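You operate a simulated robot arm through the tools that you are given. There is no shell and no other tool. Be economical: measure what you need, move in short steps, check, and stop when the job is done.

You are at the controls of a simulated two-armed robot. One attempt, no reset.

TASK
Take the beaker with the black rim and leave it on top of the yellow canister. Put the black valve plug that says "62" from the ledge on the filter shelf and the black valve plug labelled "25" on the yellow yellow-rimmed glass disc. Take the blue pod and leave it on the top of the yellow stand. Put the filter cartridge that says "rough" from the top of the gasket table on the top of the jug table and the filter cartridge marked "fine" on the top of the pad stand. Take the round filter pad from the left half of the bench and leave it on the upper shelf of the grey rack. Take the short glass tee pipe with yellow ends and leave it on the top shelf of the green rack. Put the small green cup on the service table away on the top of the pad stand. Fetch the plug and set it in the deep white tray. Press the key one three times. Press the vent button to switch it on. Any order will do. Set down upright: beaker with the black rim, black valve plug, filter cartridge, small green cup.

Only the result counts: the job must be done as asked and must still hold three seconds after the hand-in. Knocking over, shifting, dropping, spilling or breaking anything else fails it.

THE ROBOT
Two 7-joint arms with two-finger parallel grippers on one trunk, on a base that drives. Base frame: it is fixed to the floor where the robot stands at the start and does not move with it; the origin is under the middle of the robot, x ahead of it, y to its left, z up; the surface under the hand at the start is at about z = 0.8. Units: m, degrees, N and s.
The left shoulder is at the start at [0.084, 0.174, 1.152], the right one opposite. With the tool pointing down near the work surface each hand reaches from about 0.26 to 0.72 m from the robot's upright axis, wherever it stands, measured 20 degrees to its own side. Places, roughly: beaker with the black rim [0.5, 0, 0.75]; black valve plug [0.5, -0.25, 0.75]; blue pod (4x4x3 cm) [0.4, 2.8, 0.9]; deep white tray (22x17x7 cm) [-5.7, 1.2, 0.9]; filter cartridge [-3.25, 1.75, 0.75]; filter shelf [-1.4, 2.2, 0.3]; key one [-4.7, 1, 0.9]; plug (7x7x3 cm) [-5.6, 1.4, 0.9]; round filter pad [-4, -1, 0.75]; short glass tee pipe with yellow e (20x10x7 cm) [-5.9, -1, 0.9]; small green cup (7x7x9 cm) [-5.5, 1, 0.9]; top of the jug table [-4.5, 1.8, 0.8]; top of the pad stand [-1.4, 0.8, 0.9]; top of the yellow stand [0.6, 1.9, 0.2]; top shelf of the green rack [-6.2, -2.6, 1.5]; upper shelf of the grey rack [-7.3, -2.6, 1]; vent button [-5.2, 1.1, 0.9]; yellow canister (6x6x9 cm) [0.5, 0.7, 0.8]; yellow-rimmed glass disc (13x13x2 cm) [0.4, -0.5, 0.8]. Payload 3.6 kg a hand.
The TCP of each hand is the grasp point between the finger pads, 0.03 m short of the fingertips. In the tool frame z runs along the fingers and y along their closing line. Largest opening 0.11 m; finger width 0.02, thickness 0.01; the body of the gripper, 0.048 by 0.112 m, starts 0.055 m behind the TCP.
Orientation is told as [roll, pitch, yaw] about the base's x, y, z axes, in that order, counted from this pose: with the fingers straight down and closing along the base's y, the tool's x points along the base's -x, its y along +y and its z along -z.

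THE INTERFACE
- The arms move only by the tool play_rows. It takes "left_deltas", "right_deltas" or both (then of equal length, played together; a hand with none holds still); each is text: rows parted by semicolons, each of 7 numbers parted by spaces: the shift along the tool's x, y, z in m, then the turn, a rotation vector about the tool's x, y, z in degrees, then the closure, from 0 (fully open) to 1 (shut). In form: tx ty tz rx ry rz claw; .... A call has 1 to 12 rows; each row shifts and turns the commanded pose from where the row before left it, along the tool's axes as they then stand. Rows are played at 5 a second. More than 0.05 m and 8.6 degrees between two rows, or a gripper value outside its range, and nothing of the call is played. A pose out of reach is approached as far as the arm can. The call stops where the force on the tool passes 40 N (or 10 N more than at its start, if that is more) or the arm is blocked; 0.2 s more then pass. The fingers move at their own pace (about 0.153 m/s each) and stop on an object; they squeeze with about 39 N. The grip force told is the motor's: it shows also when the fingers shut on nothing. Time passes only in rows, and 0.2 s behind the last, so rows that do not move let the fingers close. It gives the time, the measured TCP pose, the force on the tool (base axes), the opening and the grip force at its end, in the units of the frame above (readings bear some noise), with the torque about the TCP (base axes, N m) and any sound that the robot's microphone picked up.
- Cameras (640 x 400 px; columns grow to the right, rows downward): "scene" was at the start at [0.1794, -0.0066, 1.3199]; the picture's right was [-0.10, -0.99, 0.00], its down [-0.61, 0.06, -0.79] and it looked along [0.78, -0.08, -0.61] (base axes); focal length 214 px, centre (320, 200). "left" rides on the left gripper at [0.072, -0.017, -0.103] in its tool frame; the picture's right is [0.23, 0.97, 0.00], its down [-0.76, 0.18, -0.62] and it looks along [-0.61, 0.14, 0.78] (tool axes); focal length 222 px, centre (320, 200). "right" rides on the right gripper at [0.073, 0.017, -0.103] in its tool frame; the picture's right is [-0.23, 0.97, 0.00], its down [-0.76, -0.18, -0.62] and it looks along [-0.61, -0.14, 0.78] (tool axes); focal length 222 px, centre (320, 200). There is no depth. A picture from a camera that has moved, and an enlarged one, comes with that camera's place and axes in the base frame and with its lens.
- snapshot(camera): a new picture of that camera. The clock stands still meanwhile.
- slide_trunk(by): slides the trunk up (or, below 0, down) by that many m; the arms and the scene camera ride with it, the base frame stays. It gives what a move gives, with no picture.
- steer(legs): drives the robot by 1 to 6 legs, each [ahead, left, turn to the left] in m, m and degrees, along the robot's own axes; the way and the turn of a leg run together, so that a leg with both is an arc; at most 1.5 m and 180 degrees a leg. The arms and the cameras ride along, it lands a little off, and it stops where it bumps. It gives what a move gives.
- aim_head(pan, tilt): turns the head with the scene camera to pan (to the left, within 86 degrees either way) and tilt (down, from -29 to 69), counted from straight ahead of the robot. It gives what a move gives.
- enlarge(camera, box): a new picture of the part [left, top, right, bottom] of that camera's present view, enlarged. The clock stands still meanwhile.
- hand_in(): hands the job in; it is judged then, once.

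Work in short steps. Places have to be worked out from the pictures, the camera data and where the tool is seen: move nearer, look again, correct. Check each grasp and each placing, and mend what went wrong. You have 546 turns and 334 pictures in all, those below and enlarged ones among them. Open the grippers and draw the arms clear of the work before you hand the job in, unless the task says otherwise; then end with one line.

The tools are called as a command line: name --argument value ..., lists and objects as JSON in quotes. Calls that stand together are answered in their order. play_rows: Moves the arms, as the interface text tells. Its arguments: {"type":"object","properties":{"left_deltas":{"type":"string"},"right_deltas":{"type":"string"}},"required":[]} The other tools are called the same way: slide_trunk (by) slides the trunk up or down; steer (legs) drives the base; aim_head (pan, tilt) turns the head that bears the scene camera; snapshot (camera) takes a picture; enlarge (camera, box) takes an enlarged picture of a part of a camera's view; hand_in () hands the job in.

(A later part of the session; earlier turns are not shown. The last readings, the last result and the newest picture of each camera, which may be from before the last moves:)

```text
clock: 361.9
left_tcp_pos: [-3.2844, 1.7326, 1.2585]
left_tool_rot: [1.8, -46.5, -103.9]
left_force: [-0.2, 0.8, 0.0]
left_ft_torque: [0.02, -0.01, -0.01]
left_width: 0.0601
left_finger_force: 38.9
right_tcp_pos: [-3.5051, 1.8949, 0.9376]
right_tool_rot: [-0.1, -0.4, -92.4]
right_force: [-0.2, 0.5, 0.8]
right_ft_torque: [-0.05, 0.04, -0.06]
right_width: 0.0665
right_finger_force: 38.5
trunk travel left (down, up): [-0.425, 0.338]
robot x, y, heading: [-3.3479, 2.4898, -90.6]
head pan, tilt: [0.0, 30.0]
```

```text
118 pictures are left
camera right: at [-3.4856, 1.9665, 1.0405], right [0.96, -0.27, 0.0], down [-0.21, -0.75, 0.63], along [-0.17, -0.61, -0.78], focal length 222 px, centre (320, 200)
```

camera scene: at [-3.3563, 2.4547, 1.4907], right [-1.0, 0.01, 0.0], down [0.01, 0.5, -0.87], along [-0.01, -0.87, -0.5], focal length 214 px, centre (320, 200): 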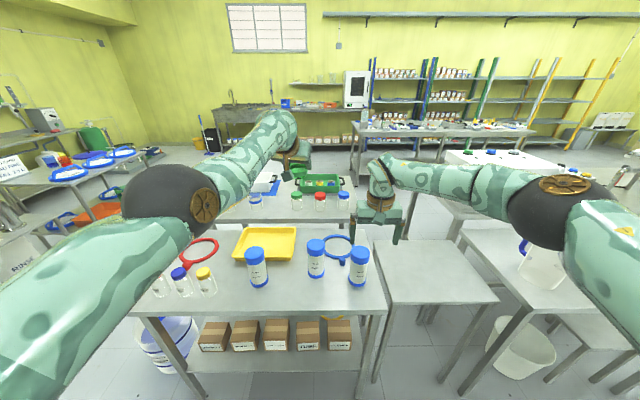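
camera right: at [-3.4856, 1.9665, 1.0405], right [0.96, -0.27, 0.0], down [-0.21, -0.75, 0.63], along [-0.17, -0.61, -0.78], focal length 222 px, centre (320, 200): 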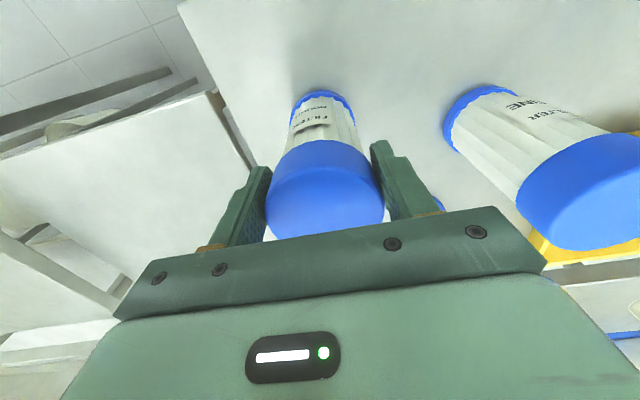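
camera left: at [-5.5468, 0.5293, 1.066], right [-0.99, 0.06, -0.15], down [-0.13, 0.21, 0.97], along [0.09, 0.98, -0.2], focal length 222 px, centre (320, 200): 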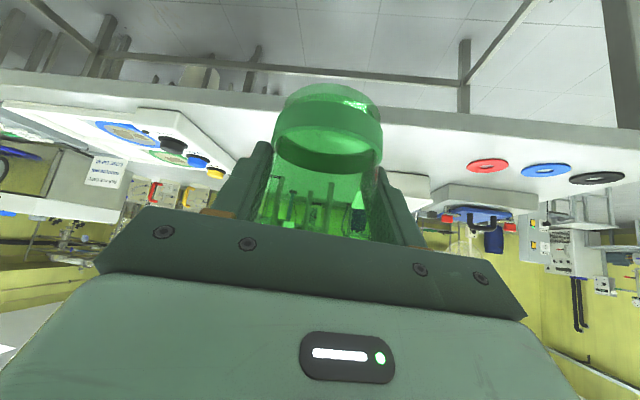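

Gripped. Lift, back away and go west to the jug table.

play_rows --right_deltas "0 0 -0.04 0 0 0 1;0 0 -0.04 0 0 0 1;0 0 -0.04 0 0 0 1;0 0 -0.04 0 0 0 1;0 0 0 0 0 0 1"

steer --legs '[[-0.5, 0, 0], [0, -0.85, 0]]'

snapshot --camera "scene"

snapshot --camera "right"

```text
clock: 363.1
left_tcp_pos: [-3.2837, 1.7331, 1.2601]
left_tool_rot: [1.8, -46.5, -104.0]
left_force: [-0.5, -0.4, -0.6]
left_ft_torque: [-0.01, 0.02, 0.04]
left_width: 0.06
left_finger_force: 39.0
right_tcp_pos: [-3.5068, 1.8936, 1.0978]
right_tool_rot: [0.0, 0.0, -92.4]
right_force: [0.3, -0.6, -0.6]
right_ft_torque: [-0.01, -0.01, 0.02]
right_width: 0.0664
right_finger_force: 39.4
trunk travel left (down, up): [-0.425, 0.338]
robot x, y, heading: [-3.3509, 2.4913, -90.5]
head pan, tilt: [0.0, 30.0]
```

```text
clock: 370.2
left_tcp_pos: [-4.1391, 2.2383, 1.2595]
left_tool_rot: [1.7, -46.5, -104.1]
left_force: [-0.3, 0.0, 0.1]
left_ft_torque: [-0.01, 0.03, -0.03]
left_width: 0.0598
left_finger_force: 39.4
right_tcp_pos: [-4.3609, 2.3983, 1.096]
right_tool_rot: [0.1, -0.2, -92.3]
right_force: [0.0, -0.3, -1.4]
right_ft_torque: [0.0, 0.0, 0.02]
right_width: 0.0664
right_finger_force: 38.7
trunk travel left (down, up): [-0.425, 0.338]
robot x, y, heading: [-4.2006, 2.9953, -90.4]
head pan, tilt: [0.0, 30.0]
```

```text
117 pictures are left
camera scene: at [-4.203, 2.8683, 1.4906], right [-1.0, 0.01, 0.0], down [0.0, 0.5, -0.87], along [-0.01, -0.87, -0.5], focal length 214 px, centre (320, 200)
```

scene: 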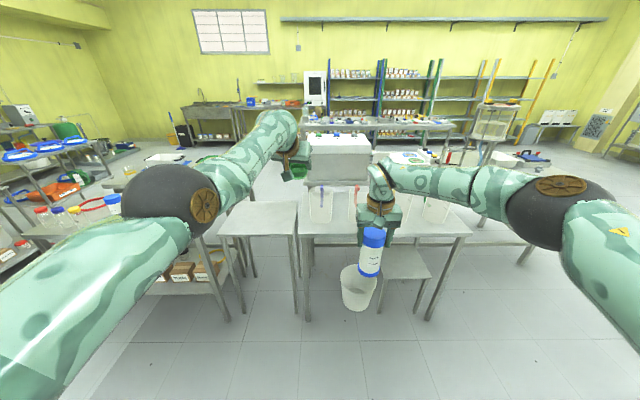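

```text
116 pictures are left
camera right: at [-4.3408, 2.4707, 1.2005], right [0.96, -0.27, 0.0], down [-0.21, -0.75, 0.62], along [-0.17, -0.6, -0.78], focal length 222 px, centre (320, 200)
```

right: 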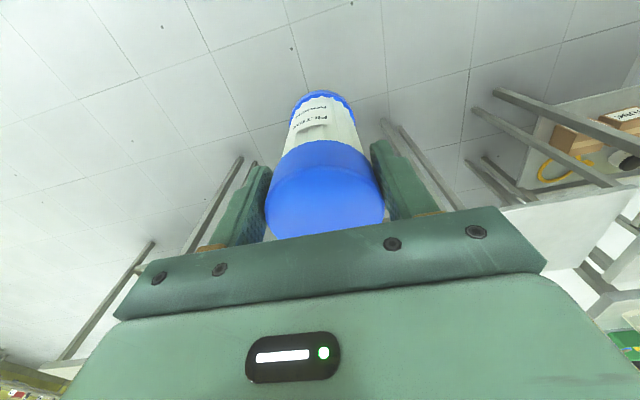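

enlarge --camera "scene" --box '[280, 150, 480, 290]'

```text
2.86 times, centred on (380, 220) of scene
camera zoom: at [-4.203, 2.8683, 1.4906], right [-1.0, 0.01, 0.0], down [0.0, 0.5, -0.87], along [-0.01, -0.87, -0.5], focal length 613 px, centre (149, 143)
```

zoom: 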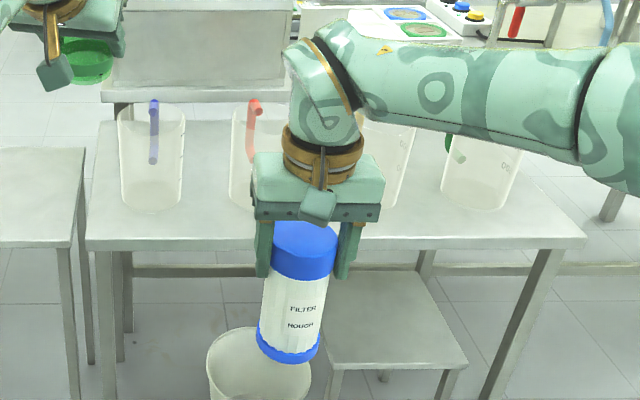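

Jugs at x≈-4.22, -4.42, -4.66, -4.84 (y≈1.87). I'll set ROUGH in front between the 2nd and 3rd at (-4.54, 1.96).

steer --legs '[[0.38, -0.175, 0]]'

snapshot --camera "right"

enlarge --camera "scene" --box '[260, 170, 460, 310]'

```text
clock: 372.8
left_tcp_pos: [-4.3175, 1.856, 1.2597]
left_tool_rot: [1.8, -46.5, -104.1]
left_force: [0.2, 0.7, -0.8]
left_ft_torque: [0.02, -0.02, -0.02]
left_width: 0.0597
left_finger_force: 39.1
right_tcp_pos: [-4.5395, 2.0169, 1.0966]
right_tool_rot: [0.0, -0.1, -92.4]
right_force: [-1.2, 0.2, -1.1]
right_ft_torque: [0.05, 0.03, -0.03]
right_width: 0.0663
right_finger_force: 38.5
trunk travel left (down, up): [-0.425, 0.338]
robot x, y, heading: [-4.3822, 2.6138, -90.5]
head pan, tilt: [0.0, 30.0]
```

```text
114 pictures are left
camera right: at [-4.5194, 2.0889, 1.2003], right [0.96, -0.27, 0.0], down [-0.21, -0.75, 0.62], along [-0.17, -0.6, -0.78], focal length 222 px, centre (320, 200)
```

right: 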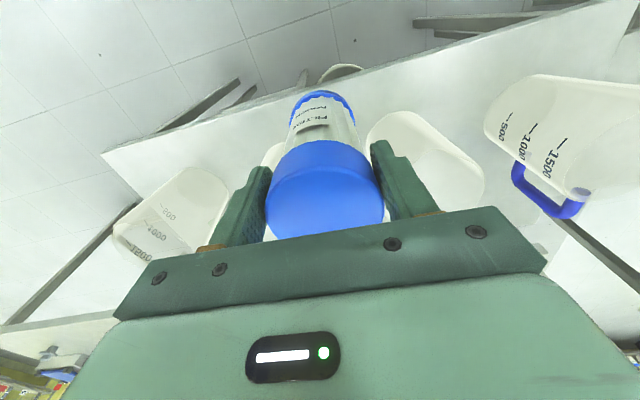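

```text
2.86 times, centred on (360, 240) of scene
camera zoom: at [-4.3813, 2.4863, 1.4906], right [-1.0, 0.01, 0.0], down [0.01, 0.5, -0.87], along [-0.01, -0.87, -0.5], focal length 613 px, centre (206, 86)
```

zoom: 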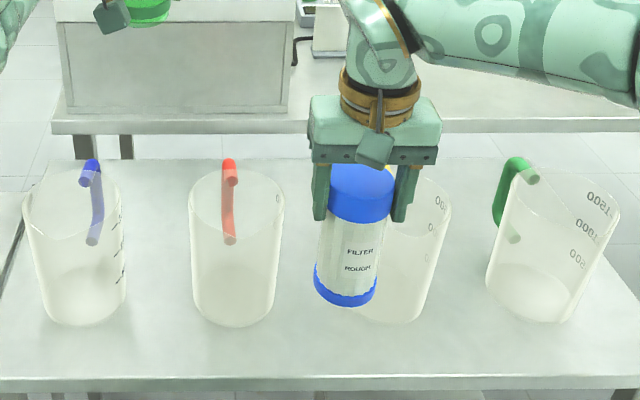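

Align: ahead 5.5 cm, then lower.

play_rows --right_deltas "-0.0275 0 0 0 0 0 1;-0.0275 0 0 0 0 0 1;0 0 0.04 0 0 0 1;0 0 0.04 0 0 0 1;0 0 0.04 0 0 0 1;0 0 0 0 0 0 1"

enlarge --camera "scene" --box '[280, 180, 460, 320]'

snapshot --camera "right"

```text
clock: 374.2
left_tcp_pos: [-4.3171, 1.8563, 1.2608]
left_tool_rot: [1.8, -46.6, -104.1]
left_force: [-1.1, 0.2, 0.3]
left_ft_torque: [0.02, -0.02, 0.0]
left_width: 0.0601
left_finger_force: 39.2
right_tcp_pos: [-4.5377, 2.0181, 0.9745]
right_tool_rot: [-0.1, -0.1, -92.5]
right_force: [0.1, -1.5, -0.8]
right_ft_torque: [0.0, -0.01, 0.0]
right_width: 0.0662
right_finger_force: 38.5
right hand out of reach, approached as far as the arm can: row 1, 2
trunk travel left (down, up): [-0.425, 0.338]
robot x, y, heading: [-4.3832, 2.618, -90.4]
head pan, tilt: [0.0, 30.0]
```

```text
2.86 times, centred on (370, 250) of scene
camera zoom: at [-4.381, 2.4872, 1.4907], right [-1.0, 0.01, 0.0], down [0.0, 0.5, -0.87], along [-0.01, -0.87, -0.5], focal length 613 px, centre (177, 57)
```

zoom: 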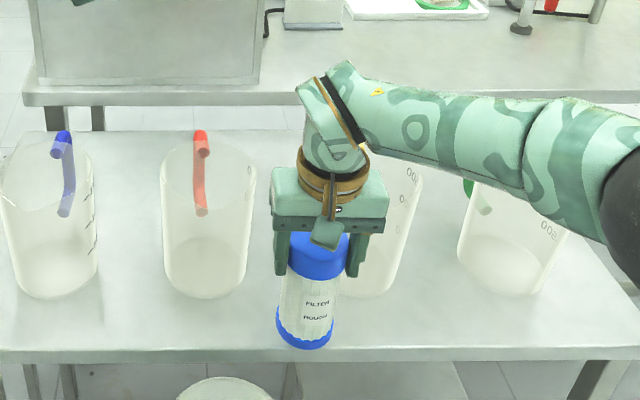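

```text
111 pictures are left
camera right: at [-4.5192, 2.0891, 1.0789], right [0.96, -0.27, 0.0], down [-0.21, -0.75, 0.62], along [-0.17, -0.6, -0.78], focal length 222 px, centre (320, 200)
```

right: 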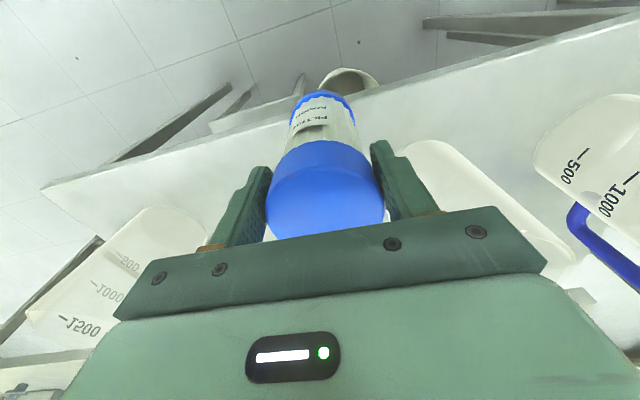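

Drive ahead 5.5 cm.

steer --legs '[[0.054, 0, 0]]'

snapshot --camera "right"

enlarge --camera "scene" --box '[280, 180, 460, 320]'

```text
clock: 375.1
left_tcp_pos: [-4.3176, 1.8076, 1.2644]
left_tool_rot: [1.9, -46.9, -104.2]
left_force: [0.4, 0.4, -0.1]
left_ft_torque: [0.03, 0.03, 0.04]
left_width: 0.0603
left_finger_force: 39.1
right_tcp_pos: [-4.5406, 1.9683, 0.979]
right_tool_rot: [0.1, -0.3, -92.3]
right_force: [0.0, -0.6, -1.4]
right_ft_torque: [-0.03, -0.01, 0.01]
right_width: 0.0662
right_finger_force: 38.8
trunk travel left (down, up): [-0.425, 0.338]
robot x, y, heading: [-4.378, 2.5605, -90.4]
head pan, tilt: [0.0, 30.0]
```

```text
110 pictures are left
camera right: at [-4.5198, 2.04, 1.082], right [0.96, -0.27, 0.0], down [-0.21, -0.75, 0.63], along [-0.17, -0.61, -0.78], focal length 222 px, centre (320, 200)
```

right: 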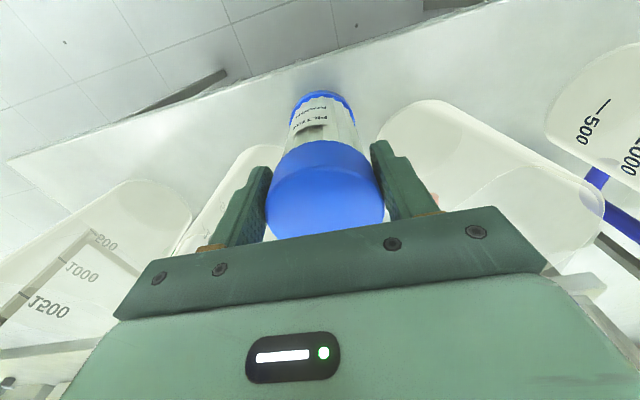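

```text
2.86 times, centred on (370, 250) of scene
camera zoom: at [-4.3816, 2.4395, 1.4914], right [-1.0, 0.01, 0.0], down [0.01, 0.5, -0.87], along [-0.01, -0.87, -0.5], focal length 613 px, centre (177, 57)
```

zoom: 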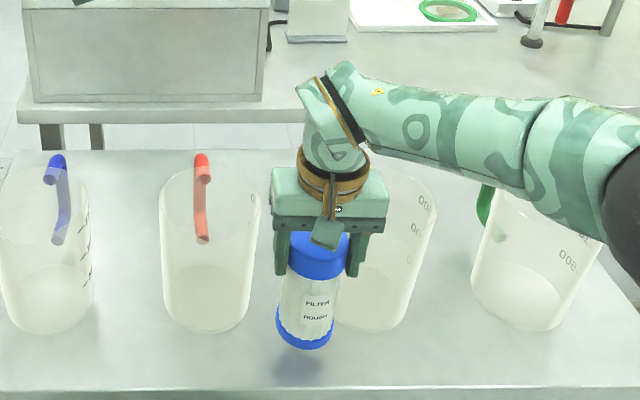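

Good spot. Lower gently to contact.

play_rows --right_deltas "0 0 0.02 0 0 0 1;0 0 0.01 0 0 0 1;0 0 0.003 0 0 0 1;0 0 0.003 0 0 0 1;0 0 0.003 0 0 0 1;0 0 0 0 0 0 1"

```text
clock: 376.6
left_tcp_pos: [-4.3178, 1.8028, 1.2607]
left_tool_rot: [1.8, -46.6, -104.1]
left_force: [-0.7, 0.1, -0.5]
left_ft_torque: [-0.04, 0.01, 0.01]
left_width: 0.0599
left_finger_force: 39.2
right_tcp_pos: [-4.5387, 1.9654, 0.9376]
right_tool_rot: [0.1, -0.4, -92.4]
right_force: [-0.4, -0.6, 1.6]
right_ft_torque: [-0.25, 0.05, -0.03]
right_width: 0.0661
right_finger_force: 39.0
trunk travel left (down, up): [-0.425, 0.338]
robot x, y, heading: [-4.377, 2.5601, -90.6]
head pan, tilt: [0.0, 30.0]
```

Touching. One more millimetre, then release and lift.

play_rows --right_deltas "0 0 0.001 0 0 0 1;0 0 0 0 0 0 0.5;0 0 0 0 0 0 0.3;0 0 0 0 0 0 0.25;0 0 0 0 0 0 0.25"

play_rows --right_deltas "0 0 -0.03 0 0 0 0.25;0 0 -0.04 0 0 0 0.25;0 0 -0.04 0 0 0 0.25;0 0 -0.04 0 0 0 0.25;0 0 0 0 0 0 0.25"

enlarge --camera "scene" --box '[260, 160, 460, 320]'

```text
clock: 377.8
left_tcp_pos: [-4.318, 1.8018, 1.2618]
left_tool_rot: [1.9, -46.6, -104.2]
left_force: [-1.1, -0.4, 0.0]
left_ft_torque: [0.02, -0.01, 0.0]
left_width: 0.0598
left_finger_force: 38.6
right_tcp_pos: [-4.54, 1.9643, 0.9356]
right_tool_rot: [0.1, -0.3, -92.4]
right_force: [0.6, 1.0, 0.3]
right_ft_torque: [-0.04, 0.01, 0.01]
right_width: 0.0824
right_finger_force: 0.1
trunk travel left (down, up): [-0.425, 0.338]
robot x, y, heading: [-4.3793, 2.5588, -90.6]
head pan, tilt: [0.0, 30.0]
```

```text
clock: 378.9
left_tcp_pos: [-4.3186, 1.8018, 1.261]
left_tool_rot: [1.8, -46.5, -104.2]
left_force: [0.3, -0.5, -0.7]
left_ft_torque: [-0.04, -0.02, -0.02]
left_width: 0.0599
left_finger_force: 39.3
right_tcp_pos: [-4.5393, 1.9637, 1.0847]
right_tool_rot: [0.1, -0.1, -92.4]
right_force: [-0.5, 0.8, 0.9]
right_ft_torque: [0.01, -0.01, 0.0]
right_width: 0.0824
right_finger_force: 0.1
trunk travel left (down, up): [-0.425, 0.338]
robot x, y, heading: [-4.3829, 2.5586, -90.7]
head pan, tilt: [0.0, 30.0]
```

```text
2.50 times, centred on (360, 240) of scene
camera zoom: at [-4.3817, 2.433, 1.4906], right [-1.0, 0.01, 0.0], down [0.01, 0.5, -0.87], along [-0.01, -0.87, -0.5], focal length 536 px, centre (220, 100)
```

zoom: 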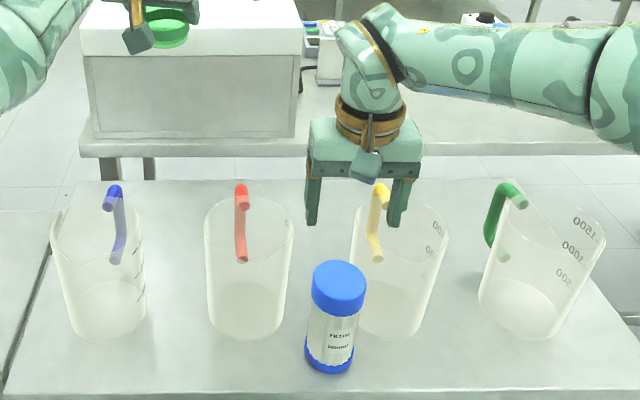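

ROUGH is on the jug table. Now back for FINE.

steer --legs '[[-0.4, 0, 0], [0, 1.194, 0.6], [0.38, 0, 0]]'

snapshot --camera "right"

enlarge --camera "scene" --box '[240, 170, 440, 310]'

```text
clock: 389.2
left_tcp_pos: [-3.0983, 1.8182, 1.261]
left_tool_rot: [1.9, -46.7, -103.5]
left_force: [0.1, -1.1, -0.3]
left_ft_torque: [0.04, 0.01, 0.02]
left_width: 0.0598
left_finger_force: 38.6
right_tcp_pos: [-3.3199, 1.9777, 1.0861]
right_tool_rot: [0.0, -0.2, -91.8]
right_force: [-0.8, 0.8, -0.7]
right_ft_torque: [0.01, 0.0, -0.01]
right_width: 0.0824
right_finger_force: 0.1
trunk travel left (down, up): [-0.425, 0.338]
robot x, y, heading: [-3.1693, 2.5747, -89.9]
head pan, tilt: [0.0, 30.0]
```

```text
107 pictures are left
camera right: at [-3.3019, 2.0496, 1.1886], right [0.97, -0.26, 0.0], down [-0.2, -0.75, 0.62], along [-0.16, -0.6, -0.78], focal length 222 px, centre (320, 200)
```

right: 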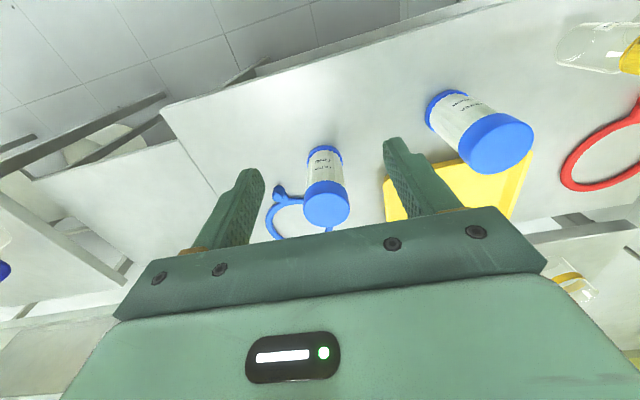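

```text
2.86 times, centred on (340, 240) of scene
camera zoom: at [-3.1677, 2.4479, 1.4906], right [-1.0, 0.0, 0.0], down [0.0, 0.5, -0.87], along [0.0, -0.87, -0.5], focal length 613 px, centre (263, 86)
```

zoom: 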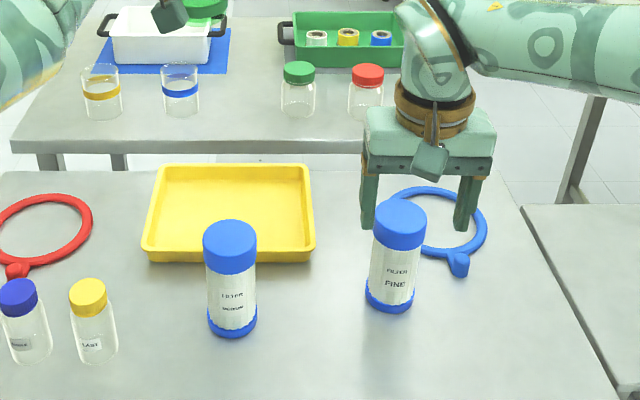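

FINE at (-3.341, 1.857). Align.

play_rows --right_deltas "0 0 0 0 0 0 0;0 0 0 0 0 0 0"

steer --legs '[[0.121, -0.021, 0]]'

play_rows --right_deltas "0 0 0.035 0 0 0 0;0 0 0.035 0 0 0 0;0 0 0 0 0 0 0"

snapshot --camera "right"

enlarge --camera "scene" --box '[290, 190, 430, 310]'

```text
clock: 389.8
left_tcp_pos: [-3.099, 1.8173, 1.261]
left_tool_rot: [1.8, -46.6, -103.5]
left_force: [-0.1, 0.0, -0.2]
left_ft_torque: [0.01, -0.02, 0.02]
left_width: 0.0598
left_finger_force: 38.6
right_tcp_pos: [-3.3206, 1.9792, 1.0847]
right_tool_rot: [0.0, -0.1, -91.8]
right_force: [0.6, -0.5, -0.5]
right_ft_torque: [-0.01, 0.03, 0.03]
right_width: 0.1098
right_finger_force: 0.0
trunk travel left (down, up): [-0.425, 0.338]
robot x, y, heading: [-3.1688, 2.5762, -90.0]
head pan, tilt: [0.0, 30.0]
```

```text
clock: 391.0
left_tcp_pos: [-3.1202, 1.6962, 1.2598]
left_tool_rot: [1.7, -46.6, -103.7]
left_force: [-0.5, 0.0, -0.7]
left_ft_torque: [0.0, 0.02, -0.02]
left_width: 0.0599
left_finger_force: 39.0
right_tcp_pos: [-3.3428, 1.8561, 1.0852]
right_tool_rot: [0.0, -0.1, -91.9]
right_force: [0.9, -0.1, -0.6]
right_ft_torque: [-0.02, 0.03, -0.01]
right_width: 0.1101
right_finger_force: 0.1
trunk travel left (down, up): [-0.425, 0.338]
robot x, y, heading: [-3.1895, 2.4522, -90.2]
head pan, tilt: [0.0, 30.0]
```

```text
clock: 391.8
left_tcp_pos: [-3.1204, 1.6958, 1.2613]
left_tool_rot: [1.8, -46.7, -103.5]
left_force: [0.2, -0.2, -0.6]
left_ft_torque: [0.03, 0.02, 0.02]
left_width: 0.0601
left_finger_force: 39.3
right_tcp_pos: [-3.3413, 1.8564, 1.0149]
right_tool_rot: [0.1, -0.1, -91.7]
right_force: [-1.0, -0.8, 0.5]
right_ft_torque: [-0.03, -0.02, 0.02]
right_width: 0.1099
right_finger_force: 0.1
trunk travel left (down, up): [-0.425, 0.338]
robot x, y, heading: [-3.1924, 2.4493, -89.9]
head pan, tilt: [0.0, 30.0]
```

```text
105 pictures are left
camera right: at [-3.3235, 1.9288, 1.1187], right [0.97, -0.26, 0.0], down [-0.2, -0.75, 0.63], along [-0.16, -0.6, -0.78], focal length 222 px, centre (320, 200)
```

right: 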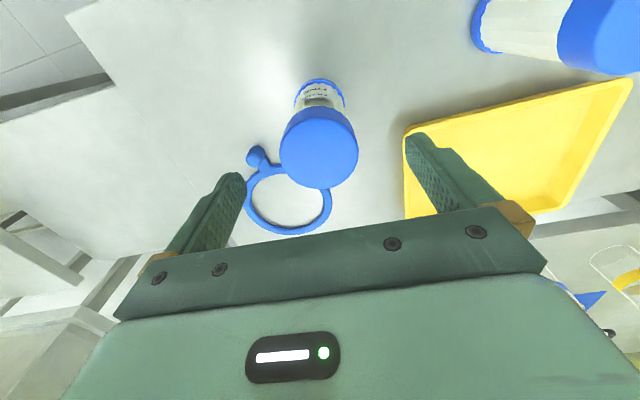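

```text
3.33 times, centred on (360, 250) of scene
camera zoom: at [-3.1889, 2.3273, 1.4908], right [-1.0, 0.0, 0.0], down [0.0, 0.5, -0.87], along [0.0, -0.87, -0.5], focal length 715 px, centre (187, 33)
```

zoom: 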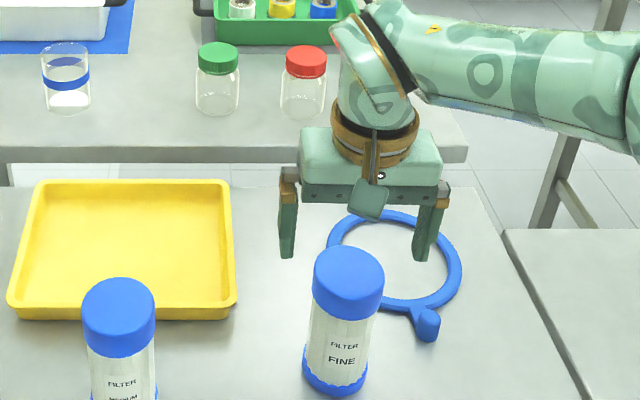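

Aligned; descend and grip.

play_rows --right_deltas "0 0 0.035 0 0 0 0;0 0 0.025 0 0 0 0;0 0 0.018 0 0 0 0;0 0 0 0 0 0 0;0 0 0 0 0 0 0.3;0 0 0 0 0 0 0.5;0 0 0 0 0 0 1;0 0 0 0 0 0 1"

play_rows --right_deltas "0 0 -0.04 0 0 0 1;0 0 -0.04 0 0 0 1;0 0 -0.04 0 0 0 1;0 0 -0.04 0 0 0 1;0 0 0 0 0 0 1"

snapshot --camera "right"

```text
clock: 393.6
left_tcp_pos: [-3.1202, 1.6962, 1.2613]
left_tool_rot: [1.8, -46.6, -103.6]
left_force: [0.7, -0.4, -1.1]
left_ft_torque: [-0.02, -0.01, 0.02]
left_width: 0.06
left_finger_force: 38.8
right_tcp_pos: [-3.3434, 1.8561, 0.9365]
right_tool_rot: [0.1, -0.3, -91.9]
right_force: [-1.0, -0.8, 1.0]
right_ft_torque: [-0.07, 0.05, -0.06]
right_width: 0.0658
right_finger_force: 39.0
trunk travel left (down, up): [-0.425, 0.338]
robot x, y, heading: [-3.1913, 2.4538, -90.2]
head pan, tilt: [0.0, 30.0]
```

```text
clock: 394.8
left_tcp_pos: [-3.1204, 1.6965, 1.2607]
left_tool_rot: [1.8, -46.6, -103.6]
left_force: [-0.7, -0.2, -1.0]
left_ft_torque: [-0.02, -0.03, -0.02]
left_width: 0.06
left_finger_force: 39.0
right_tcp_pos: [-3.344, 1.857, 1.097]
right_tool_rot: [0.0, -0.1, -91.9]
right_force: [0.8, -0.6, -2.5]
right_ft_torque: [0.03, 0.02, 0.0]
right_width: 0.0653
right_finger_force: 38.9
trunk travel left (down, up): [-0.425, 0.338]
robot x, y, heading: [-3.1902, 2.4527, -90.0]
head pan, tilt: [0.0, 30.0]
```

```text
103 pictures are left
camera right: at [-3.3242, 1.9287, 1.2005], right [0.97, -0.26, 0.0], down [-0.2, -0.75, 0.62], along [-0.16, -0.6, -0.78], focal length 222 px, centre (320, 200)
```

right: 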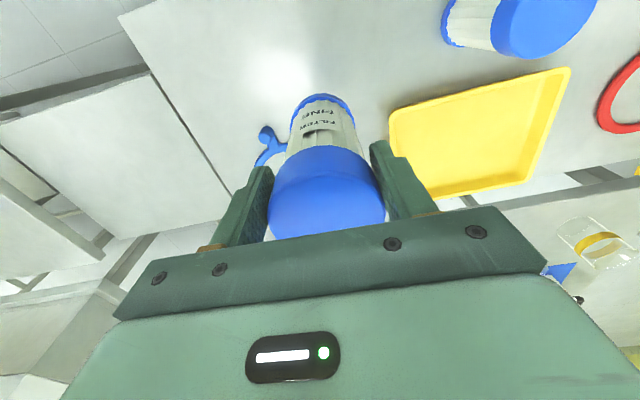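

FINE in hand. Take the known wide route back: west around the service table, then east along y≈0.

steer --legs '[[-0.55, 0, 0], [0, 0, -90], [1.5, 0, 0], [1.5, 0, 0], [0.5, 0, 0], [0, 0, 90]]'

steer --legs '[[1.5, 0, 0], [1.47, 0, 0], [0, 0, 90], [1.5, 0, 0], [1.5, 0, 0]]'

aim_head --pan 10 --tilt 25

snapshot --camera "scene"

```text
clock: 422.2
left_tcp_pos: [-6.6316, 2.2377, 1.2615]
left_tool_rot: [1.8, -46.6, -104.5]
left_force: [-0.8, 0.8, -0.6]
left_ft_torque: [0.04, -0.02, 0.01]
left_width: 0.0594
left_finger_force: 39.4
right_tcp_pos: [-6.8507, 2.4027, 1.0971]
right_tool_rot: [-0.1, -0.1, -92.7]
right_force: [0.0, -0.8, -1.5]
right_ft_torque: [0.02, 0.02, -0.02]
right_width: 0.0648
right_finger_force: 38.7
trunk travel left (down, up): [-0.425, 0.338]
robot x, y, heading: [-6.6882, 2.9992, -90.7]
head pan, tilt: [0.0, 30.0]
```

```text
clock: 424.2
left_tcp_pos: [-6.7762, 2.1703, 1.2608]
left_tool_rot: [1.8, -46.6, -113.3]
left_force: [0.9, 0.4, -0.7]
left_ft_torque: [0.0, 0.0, -0.01]
left_width: 0.0594
left_finger_force: 38.9
right_tcp_pos: [-6.9675, 2.3658, 1.0958]
right_tool_rot: [0.0, -0.1, -101.7]
right_force: [-0.9, -0.1, -1.3]
right_ft_torque: [0.01, -0.01, -0.02]
right_width: 0.0646
right_finger_force: 39.2
trunk travel left (down, up): [-0.425, 0.338]
robot x, y, heading: [-6.7159, 2.9298, -99.7]
head pan, tilt: [0.0, 30.0]
stopped in leg 1: the robot was blocked; the commanded pose is now the measured one
```

```text
clock: 424.9
left_tcp_pos: [-6.7731, 2.1719, 1.2607]
left_tool_rot: [1.7, -46.7, -113.3]
left_force: [0.6, -0.2, -0.2]
left_ft_torque: [-0.01, 0.0, -0.01]
left_width: 0.0596
left_finger_force: 39.1
right_tcp_pos: [-6.9664, 2.3668, 1.0963]
right_tool_rot: [-0.1, -0.1, -101.6]
right_force: [-0.1, -0.6, -0.8]
right_ft_torque: [0.01, 0.03, 0.0]
right_width: 0.0646
right_finger_force: 38.2
trunk travel left (down, up): [-0.425, 0.338]
robot x, y, heading: [-6.7114, 2.9259, -99.8]
head pan, tilt: [10.0, 25.0]
```

```text
102 pictures are left
camera scene: at [-6.7196, 2.8013, 1.4986], right [-1.0, -0.01, 0.0], down [0.0, 0.42, -0.91], along [0.0, -0.91, -0.42], focal length 214 px, centre (320, 200)
```

scene: 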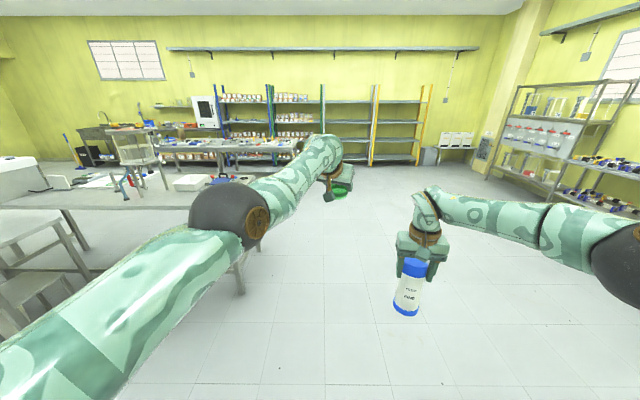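

Blocked near something low on the right; look down there.

aim_head --pan -35 --tilt 62

snapshot --camera "scene"

aim_head --pan -80 --tilt 45

snapshot --camera "scene"

```text
clock: 426.1
left_tcp_pos: [-6.7745, 2.172, 1.2615]
left_tool_rot: [1.8, -46.8, -113.3]
left_force: [0.3, 0.2, -1.1]
left_ft_torque: [0.0, 0.0, -0.03]
left_width: 0.0597
left_finger_force: 38.9
right_tcp_pos: [-6.9672, 2.3674, 1.0958]
right_tool_rot: [-0.1, -0.1, -101.7]
right_force: [0.1, 0.2, -2.4]
right_ft_torque: [0.02, 0.01, 0.01]
right_width: 0.0643
right_finger_force: 39.2
trunk travel left (down, up): [-0.425, 0.338]
robot x, y, heading: [-6.7142, 2.9255, -99.9]
head pan, tilt: [-35.0, 62.0]
```

```text
101 pictures are left
camera scene: at [-6.7655, 2.8472, 1.4463], right [-0.71, 0.7, 0.0], down [0.62, 0.63, -0.47], along [-0.33, -0.33, -0.88], focal length 214 px, centre (320, 200)
```

scene: 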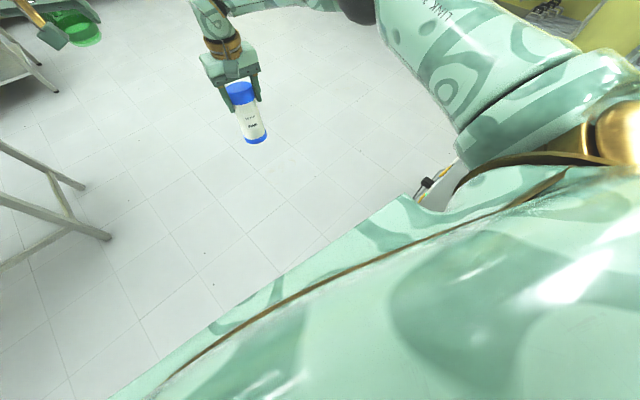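

```text
clock: 427.2
left_tcp_pos: [-6.7745, 2.1716, 1.2618]
left_tool_rot: [1.7, -46.7, -113.3]
left_force: [-0.2, 0.2, -0.6]
left_ft_torque: [-0.03, 0.02, 0.01]
left_width: 0.0596
left_finger_force: 38.6
right_tcp_pos: [-6.9662, 2.3676, 1.0951]
right_tool_rot: [0.0, -0.1, -101.6]
right_force: [0.0, -0.1, -0.4]
right_ft_torque: [0.01, -0.05, 0.01]
right_width: 0.0646
right_finger_force: 39.0
trunk travel left (down, up): [-0.425, 0.338]
robot x, y, heading: [-6.7135, 2.9298, -99.5]
head pan, tilt: [-80.0, 45.0]
```

```text
100 pictures are left
camera scene: at [-6.8015, 2.8925, 1.468], right [-0.01, 1.0, 0.0], down [0.71, 0.01, -0.71], along [-0.71, 0.0, -0.71], focal length 214 px, centre (320, 200)
```

scene: 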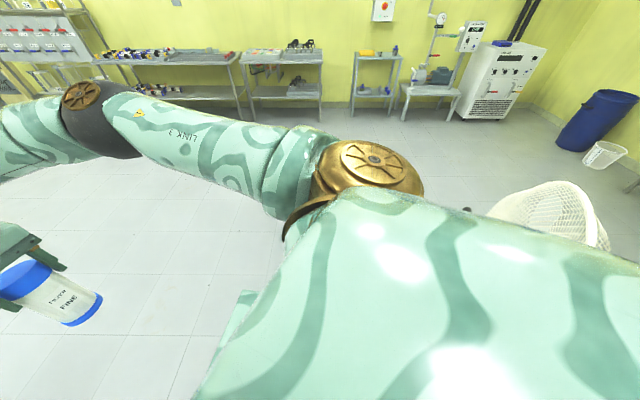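

The fan stands close at the right rear. Move left (east) 0.15 m first, re-square, then continue.

steer --legs '[[0, 0.15, 0], [0, 0, 9.5]]'

snapshot --camera "scene"

```text
clock: 429.2
left_tcp_pos: [-6.4982, 2.1462, 1.261]
left_tool_rot: [1.7, -46.6, -103.7]
left_force: [-0.3, -0.1, -0.4]
left_ft_torque: [-0.01, -0.03, 0.0]
left_width: 0.0596
left_finger_force: 38.6
right_tcp_pos: [-6.7213, 2.3065, 1.097]
right_tool_rot: [-0.1, -0.2, -91.9]
right_force: [-0.3, 0.0, -1.9]
right_ft_torque: [0.04, -0.01, 0.0]
right_width: 0.0643
right_finger_force: 38.7
trunk travel left (down, up): [-0.425, 0.338]
robot x, y, heading: [-6.5693, 2.9042, -90.2]
head pan, tilt: [-80.0, 45.0]
```

```text
99 pictures are left
camera scene: at [-6.6449, 2.853, 1.4681], right [-0.17, 0.99, 0.0], down [0.7, 0.12, -0.71], along [-0.7, -0.12, -0.71], focal length 214 px, centre (320, 200)
```

scene: 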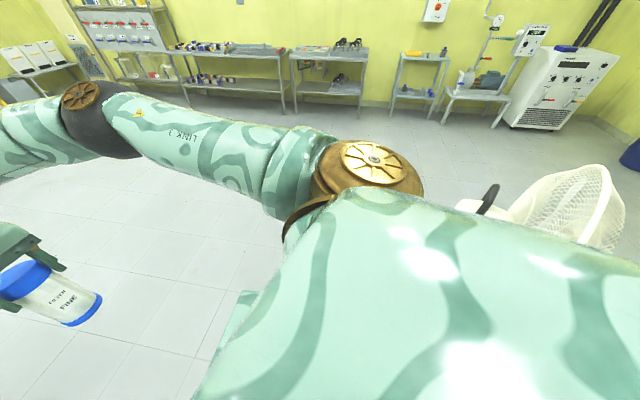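

Fan still upright. Continue south, then east.

steer --legs '[[1.0, -0.1, 0], [1.0, 0, 0], [0.85, 0, 0], [0, 0, 90], [1.5, 0, 0], [1.5, 0, 0]]'

aim_head --pan 10 --tilt 25

snapshot --camera "scene"

```text
clock: 461.3
left_tcp_pos: [-2.9041, 0.2247, 1.2606]
left_tool_rot: [1.9, -46.7, -11.7]
left_force: [0.8, -0.7, 0.1]
left_ft_torque: [0.02, -0.01, 0.01]
left_width: 0.0592
left_finger_force: 39.2
right_tcp_pos: [-3.0556, -0.0034, 1.0961]
right_tool_rot: [0.0, -0.1, 0.1]
right_force: [-0.3, -0.4, -2.1]
right_ft_torque: [-0.02, 0.03, 0.03]
right_width: 0.0629
right_finger_force: 39.3
trunk travel left (down, up): [-0.425, 0.338]
robot x, y, heading: [-3.6589, 0.1295, 2.3]
head pan, tilt: [-80.0, 45.0]
```

```text
clock: 462.9
left_tcp_pos: [-2.9033, 0.2237, 1.2616]
left_tool_rot: [1.8, -46.7, -11.7]
left_force: [0.2, -0.4, -0.1]
left_ft_torque: [-0.02, -0.03, 0.01]
left_width: 0.0592
left_finger_force: 38.8
right_tcp_pos: [-3.0554, -0.0042, 1.0961]
right_tool_rot: [0.0, -0.1, 0.3]
right_force: [-0.9, -0.3, -2.1]
right_ft_torque: [0.01, 0.02, -0.04]
right_width: 0.0627
right_finger_force: 39.1
trunk travel left (down, up): [-0.425, 0.338]
robot x, y, heading: [-3.6589, 0.1356, 2.0]
head pan, tilt: [10.0, 25.0]
```

```text
98 pictures are left
camera scene: at [-3.5273, 0.1518, 1.4986], right [0.21, -0.98, 0.0], down [-0.41, -0.09, -0.91], along [0.89, 0.19, -0.42], focal length 214 px, centre (320, 200)
```

scene: 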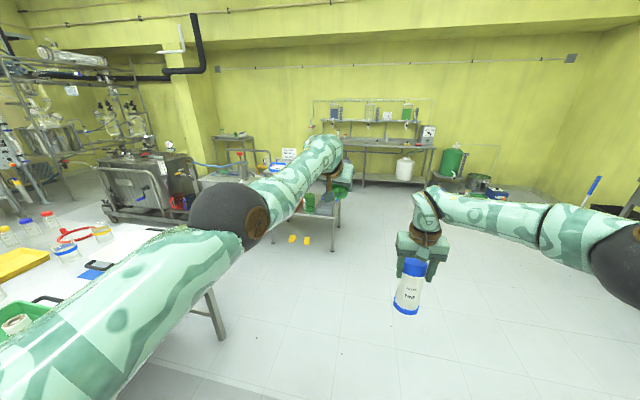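

Both grips show tiny creep in width; check the right wrist view.

snapshot --camera "right"

snapshot --camera "left"

```text
97 pictures are left
camera right: at [-3.1283, 0.0127, 1.2002], right [0.22, 0.97, 0.0], down [0.76, -0.18, 0.63], along [0.61, -0.14, -0.78], focal length 222 px, centre (320, 200)
```

right: 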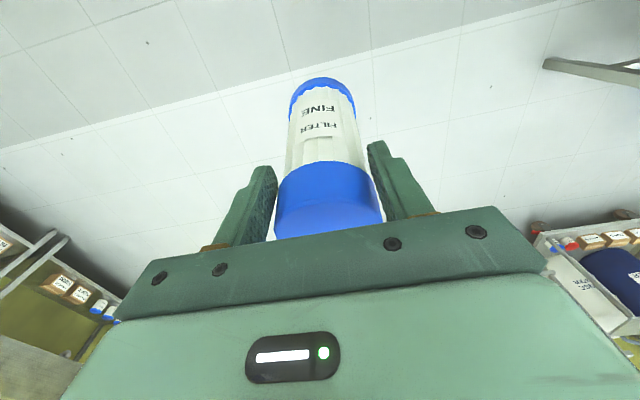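

```text
96 pictures are left
camera left: at [-3.0299, 0.2285, 1.2795], right [0.02, 0.99, -0.14], down [0.1, 0.14, 0.99], along [1.0, -0.03, -0.09], focal length 222 px, centre (320, 200)
```

left: 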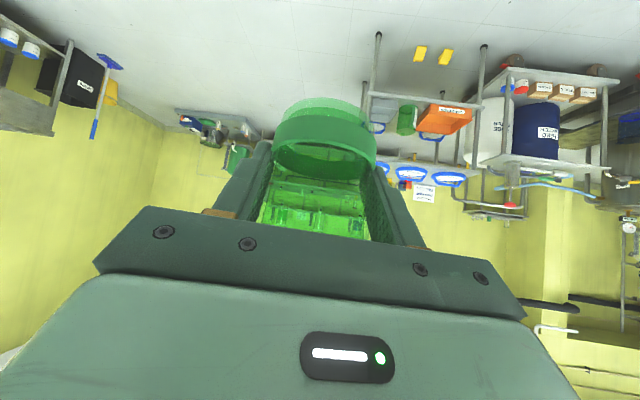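

The cartridge is slowly creeping in the grip; go directly to the pad stand's south side.

steer --legs '[[1.2, -0.45, -2], [1.05, -0.15, 0], [0, 0, 90]]'

aim_head --pan 0 --tilt 35

snapshot --camera "scene"

snapshot --camera "right"

```text
clock: 478.2
left_tcp_pos: [-1.4566, 0.3005, 1.2619]
left_tool_rot: [1.8, -46.6, 75.4]
left_force: [-0.4, 1.6, -0.2]
left_ft_torque: [0.01, -0.02, 0.0]
left_width: 0.0589
left_finger_force: 39.3
right_tcp_pos: [-1.2372, 0.1363, 1.0966]
right_tool_rot: [0.0, 0.0, 87.2]
right_force: [0.1, 0.6, -2.4]
right_ft_torque: [-0.05, 0.0, 0.0]
right_width: 0.0574
right_finger_force: 38.5
trunk travel left (down, up): [-0.425, 0.338]
robot x, y, heading: [-1.4047, -0.4544, 89.0]
head pan, tilt: [10.0, 25.0]
```

```text
clock: 478.9
left_tcp_pos: [-1.4568, 0.3007, 1.2617]
left_tool_rot: [1.8, -46.6, 75.4]
left_force: [0.3, -0.2, 0.1]
left_ft_torque: [0.0, 0.01, 0.01]
left_width: 0.059
left_finger_force: 39.3
right_tcp_pos: [-1.2361, 0.1369, 1.0962]
right_tool_rot: [0.0, 0.0, 87.1]
right_force: [0.0, -0.3, -1.2]
right_ft_torque: [-0.03, 0.01, 0.04]
right_width: 0.0574
right_finger_force: 39.0
trunk travel left (down, up): [-0.425, 0.338]
robot x, y, heading: [-1.4023, -0.4562, 88.9]
head pan, tilt: [0.0, 35.0]
```

```text
95 pictures are left
camera scene: at [-1.398, -0.328, 1.4829], right [1.0, -0.02, 0.0], down [-0.01, -0.57, -0.82], along [0.01, 0.82, -0.57], focal length 214 px, centre (320, 200)
```

scene: 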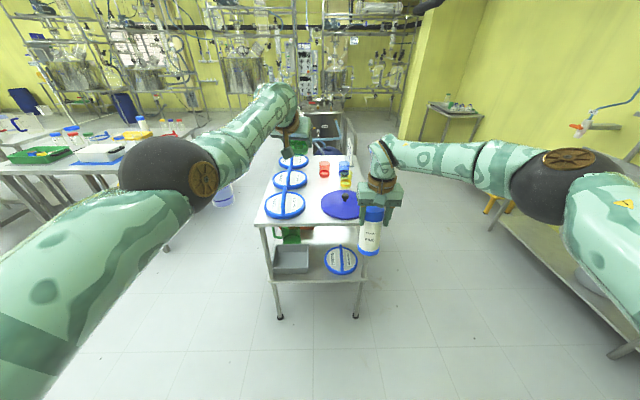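

```text
94 pictures are left
camera right: at [-1.2573, 0.0645, 1.2001], right [-0.96, 0.28, 0.0], down [0.22, 0.75, 0.63], along [0.17, 0.6, -0.78], focal length 222 px, centre (320, 200)
```

right: 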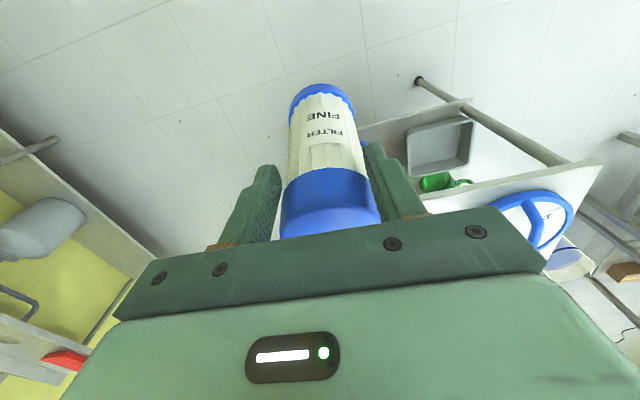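

Creep is increasing; find a free spot on the stand quickly.

enlarge --camera "scene" --box '[240, 130, 400, 250]'

```text
3.33 times, centred on (320, 190) of scene
camera zoom: at [-1.398, -0.328, 1.4829], right [1.0, -0.02, 0.0], down [-0.01, -0.57, -0.82], along [0.01, 0.82, -0.57], focal length 715 px, centre (320, 233)
```

zoom: 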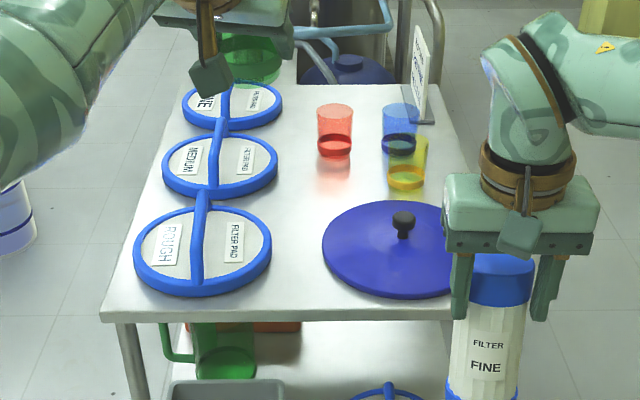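

Free spot for FINE at about (-1.36, 0.67), stand top z≈0.863. Drive there.

steer --legs '[[0.42, 0.12, 0]]'

enlarge --camera "scene" --box '[240, 170, 440, 320]'

snapshot --camera "right"

```text
clock: 481.6
left_tcp_pos: [-1.5671, 0.7209, 1.2605]
left_tool_rot: [1.8, -46.6, 75.2]
left_force: [-0.3, 0.4, -0.1]
left_ft_torque: [0.04, 0.02, -0.01]
left_width: 0.0588
left_finger_force: 38.7
right_tcp_pos: [-1.3473, 0.5544, 1.0966]
right_tool_rot: [0.0, -0.1, 86.8]
right_force: [-0.3, 0.2, -1.7]
right_ft_torque: [-0.05, 0.02, 0.03]
right_width: 0.0569
right_finger_force: 38.8
trunk travel left (down, up): [-0.425, 0.338]
robot x, y, heading: [-1.515, -0.0389, 89.0]
head pan, tilt: [0.0, 35.0]
```

```text
2.67 times, centred on (340, 245) of scene
camera zoom: at [-1.5102, 0.0914, 1.4828], right [1.0, -0.02, 0.0], down [-0.01, -0.57, -0.82], along [0.02, 0.82, -0.57], focal length 572 px, centre (267, 80)
```

zoom: 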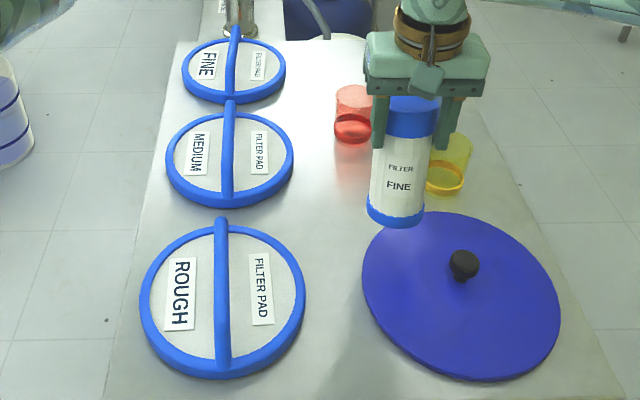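

```text
91 pictures are left
camera right: at [-1.3677, 0.4831, 1.2], right [-0.96, 0.28, 0.0], down [0.22, 0.75, 0.62], along [0.17, 0.6, -0.78], focal length 222 px, centre (320, 200)
```

right: 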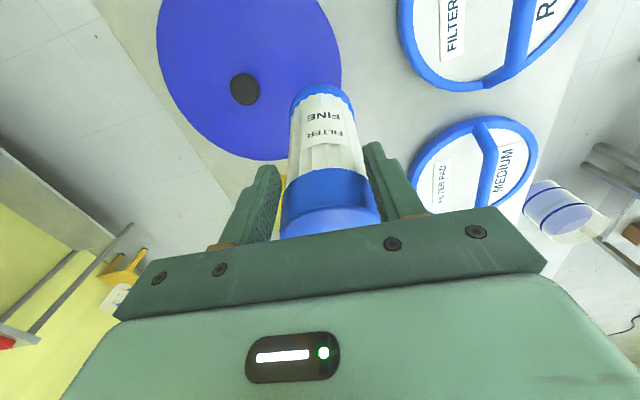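

Target (-1.37, 0.68). Ahead 12 cm, left 2 cm.

steer --legs '[[0.125, 0.024, 0]]'

play_rows --right_deltas "0 0 0.03 0 0 0 1;0 0 0.03 0 0 0 1;0 0 0.02 0 0 0 1;0 0 0 0 0 0 1"

enlarge --camera "scene" --box '[240, 190, 440, 340]'

snapshot --camera "right"

```text
clock: 482.9
left_tcp_pos: [-1.5856, 0.8449, 1.2606]
left_tool_rot: [1.8, -46.7, 75.0]
left_force: [-0.1, 0.3, -0.3]
left_ft_torque: [-0.01, -0.02, 0.02]
left_width: 0.0592
left_finger_force: 39.9
right_tcp_pos: [-1.366, 0.68, 1.0974]
right_tool_rot: [-0.1, -0.1, 86.7]
right_force: [0.4, -0.1, -1.7]
right_ft_torque: [-0.03, 0.01, 0.03]
right_width: 0.057
right_finger_force: 39.2
trunk travel left (down, up): [-0.425, 0.338]
robot x, y, heading: [-1.5334, 0.0886, 88.8]
head pan, tilt: [0.0, 35.0]
```

```text
clock: 483.9
left_tcp_pos: [-1.585, 0.8448, 1.2602]
left_tool_rot: [1.8, -46.6, 75.0]
left_force: [-0.2, -0.3, 0.0]
left_ft_torque: [-0.02, -0.04, 0.01]
left_width: 0.0589
left_finger_force: 38.9
right_tcp_pos: [-1.3669, 0.6812, 1.0161]
right_tool_rot: [0.0, -0.1, 86.9]
right_force: [0.5, -0.3, -2.1]
right_ft_torque: [-0.05, -0.01, 0.03]
right_width: 0.0567
right_finger_force: 39.0
trunk travel left (down, up): [-0.425, 0.338]
robot x, y, heading: [-1.5398, 0.087, 88.7]
head pan, tilt: [0.0, 35.0]
```

```text
2.67 times, centred on (340, 265) of scene
camera zoom: at [-1.5309, 0.2164, 1.4829], right [1.0, -0.02, 0.0], down [-0.01, -0.57, -0.82], along [0.02, 0.82, -0.57], focal length 572 px, centre (267, 27)
```

zoom: 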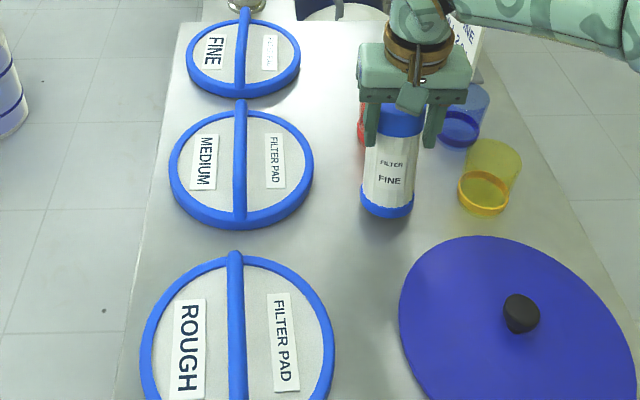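

```text
89 pictures are left
camera right: at [-1.3879, 0.6086, 1.12], right [-0.96, 0.28, 0.0], down [0.22, 0.75, 0.63], along [0.18, 0.6, -0.78], focal length 222 px, centre (320, 200)
```

right: 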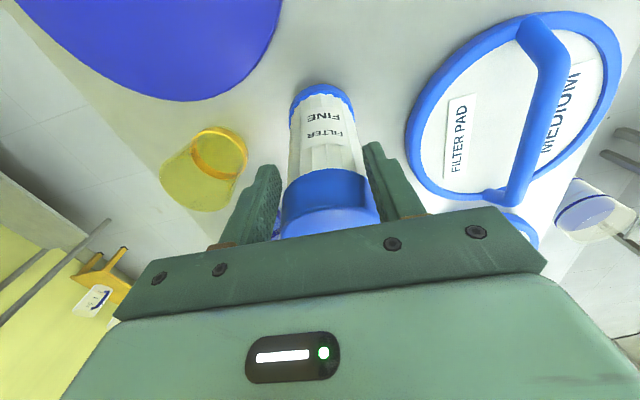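

Lower by millimetres to contact.

play_rows --right_deltas "0 0 0.004 0 0 0 1;0 0 0.004 0 0 0 1;0 0 0.003 0 0 0 1;0 0 0.003 0 0 0 1;0 0 0 0 0 0 1"

```text
clock: 485.1
left_tcp_pos: [-1.5861, 0.8426, 1.2653]
left_tool_rot: [1.7, -46.8, 75.0]
left_force: [0.0, -0.5, -0.2]
left_ft_torque: [0.02, 0.0, 0.02]
left_width: 0.0592
left_finger_force: 39.3
right_tcp_pos: [-1.3676, 0.6792, 1.0063]
right_tool_rot: [0.0, -0.5, 86.8]
right_force: [0.5, -1.6, 22.9]
right_ft_torque: [0.65, -0.11, -0.02]
right_width: 0.0567
right_finger_force: 38.8
trunk travel left (down, up): [-0.425, 0.338]
robot x, y, heading: [-1.5366, 0.0862, 88.8]
head pan, tilt: [0.0, 35.0]
```

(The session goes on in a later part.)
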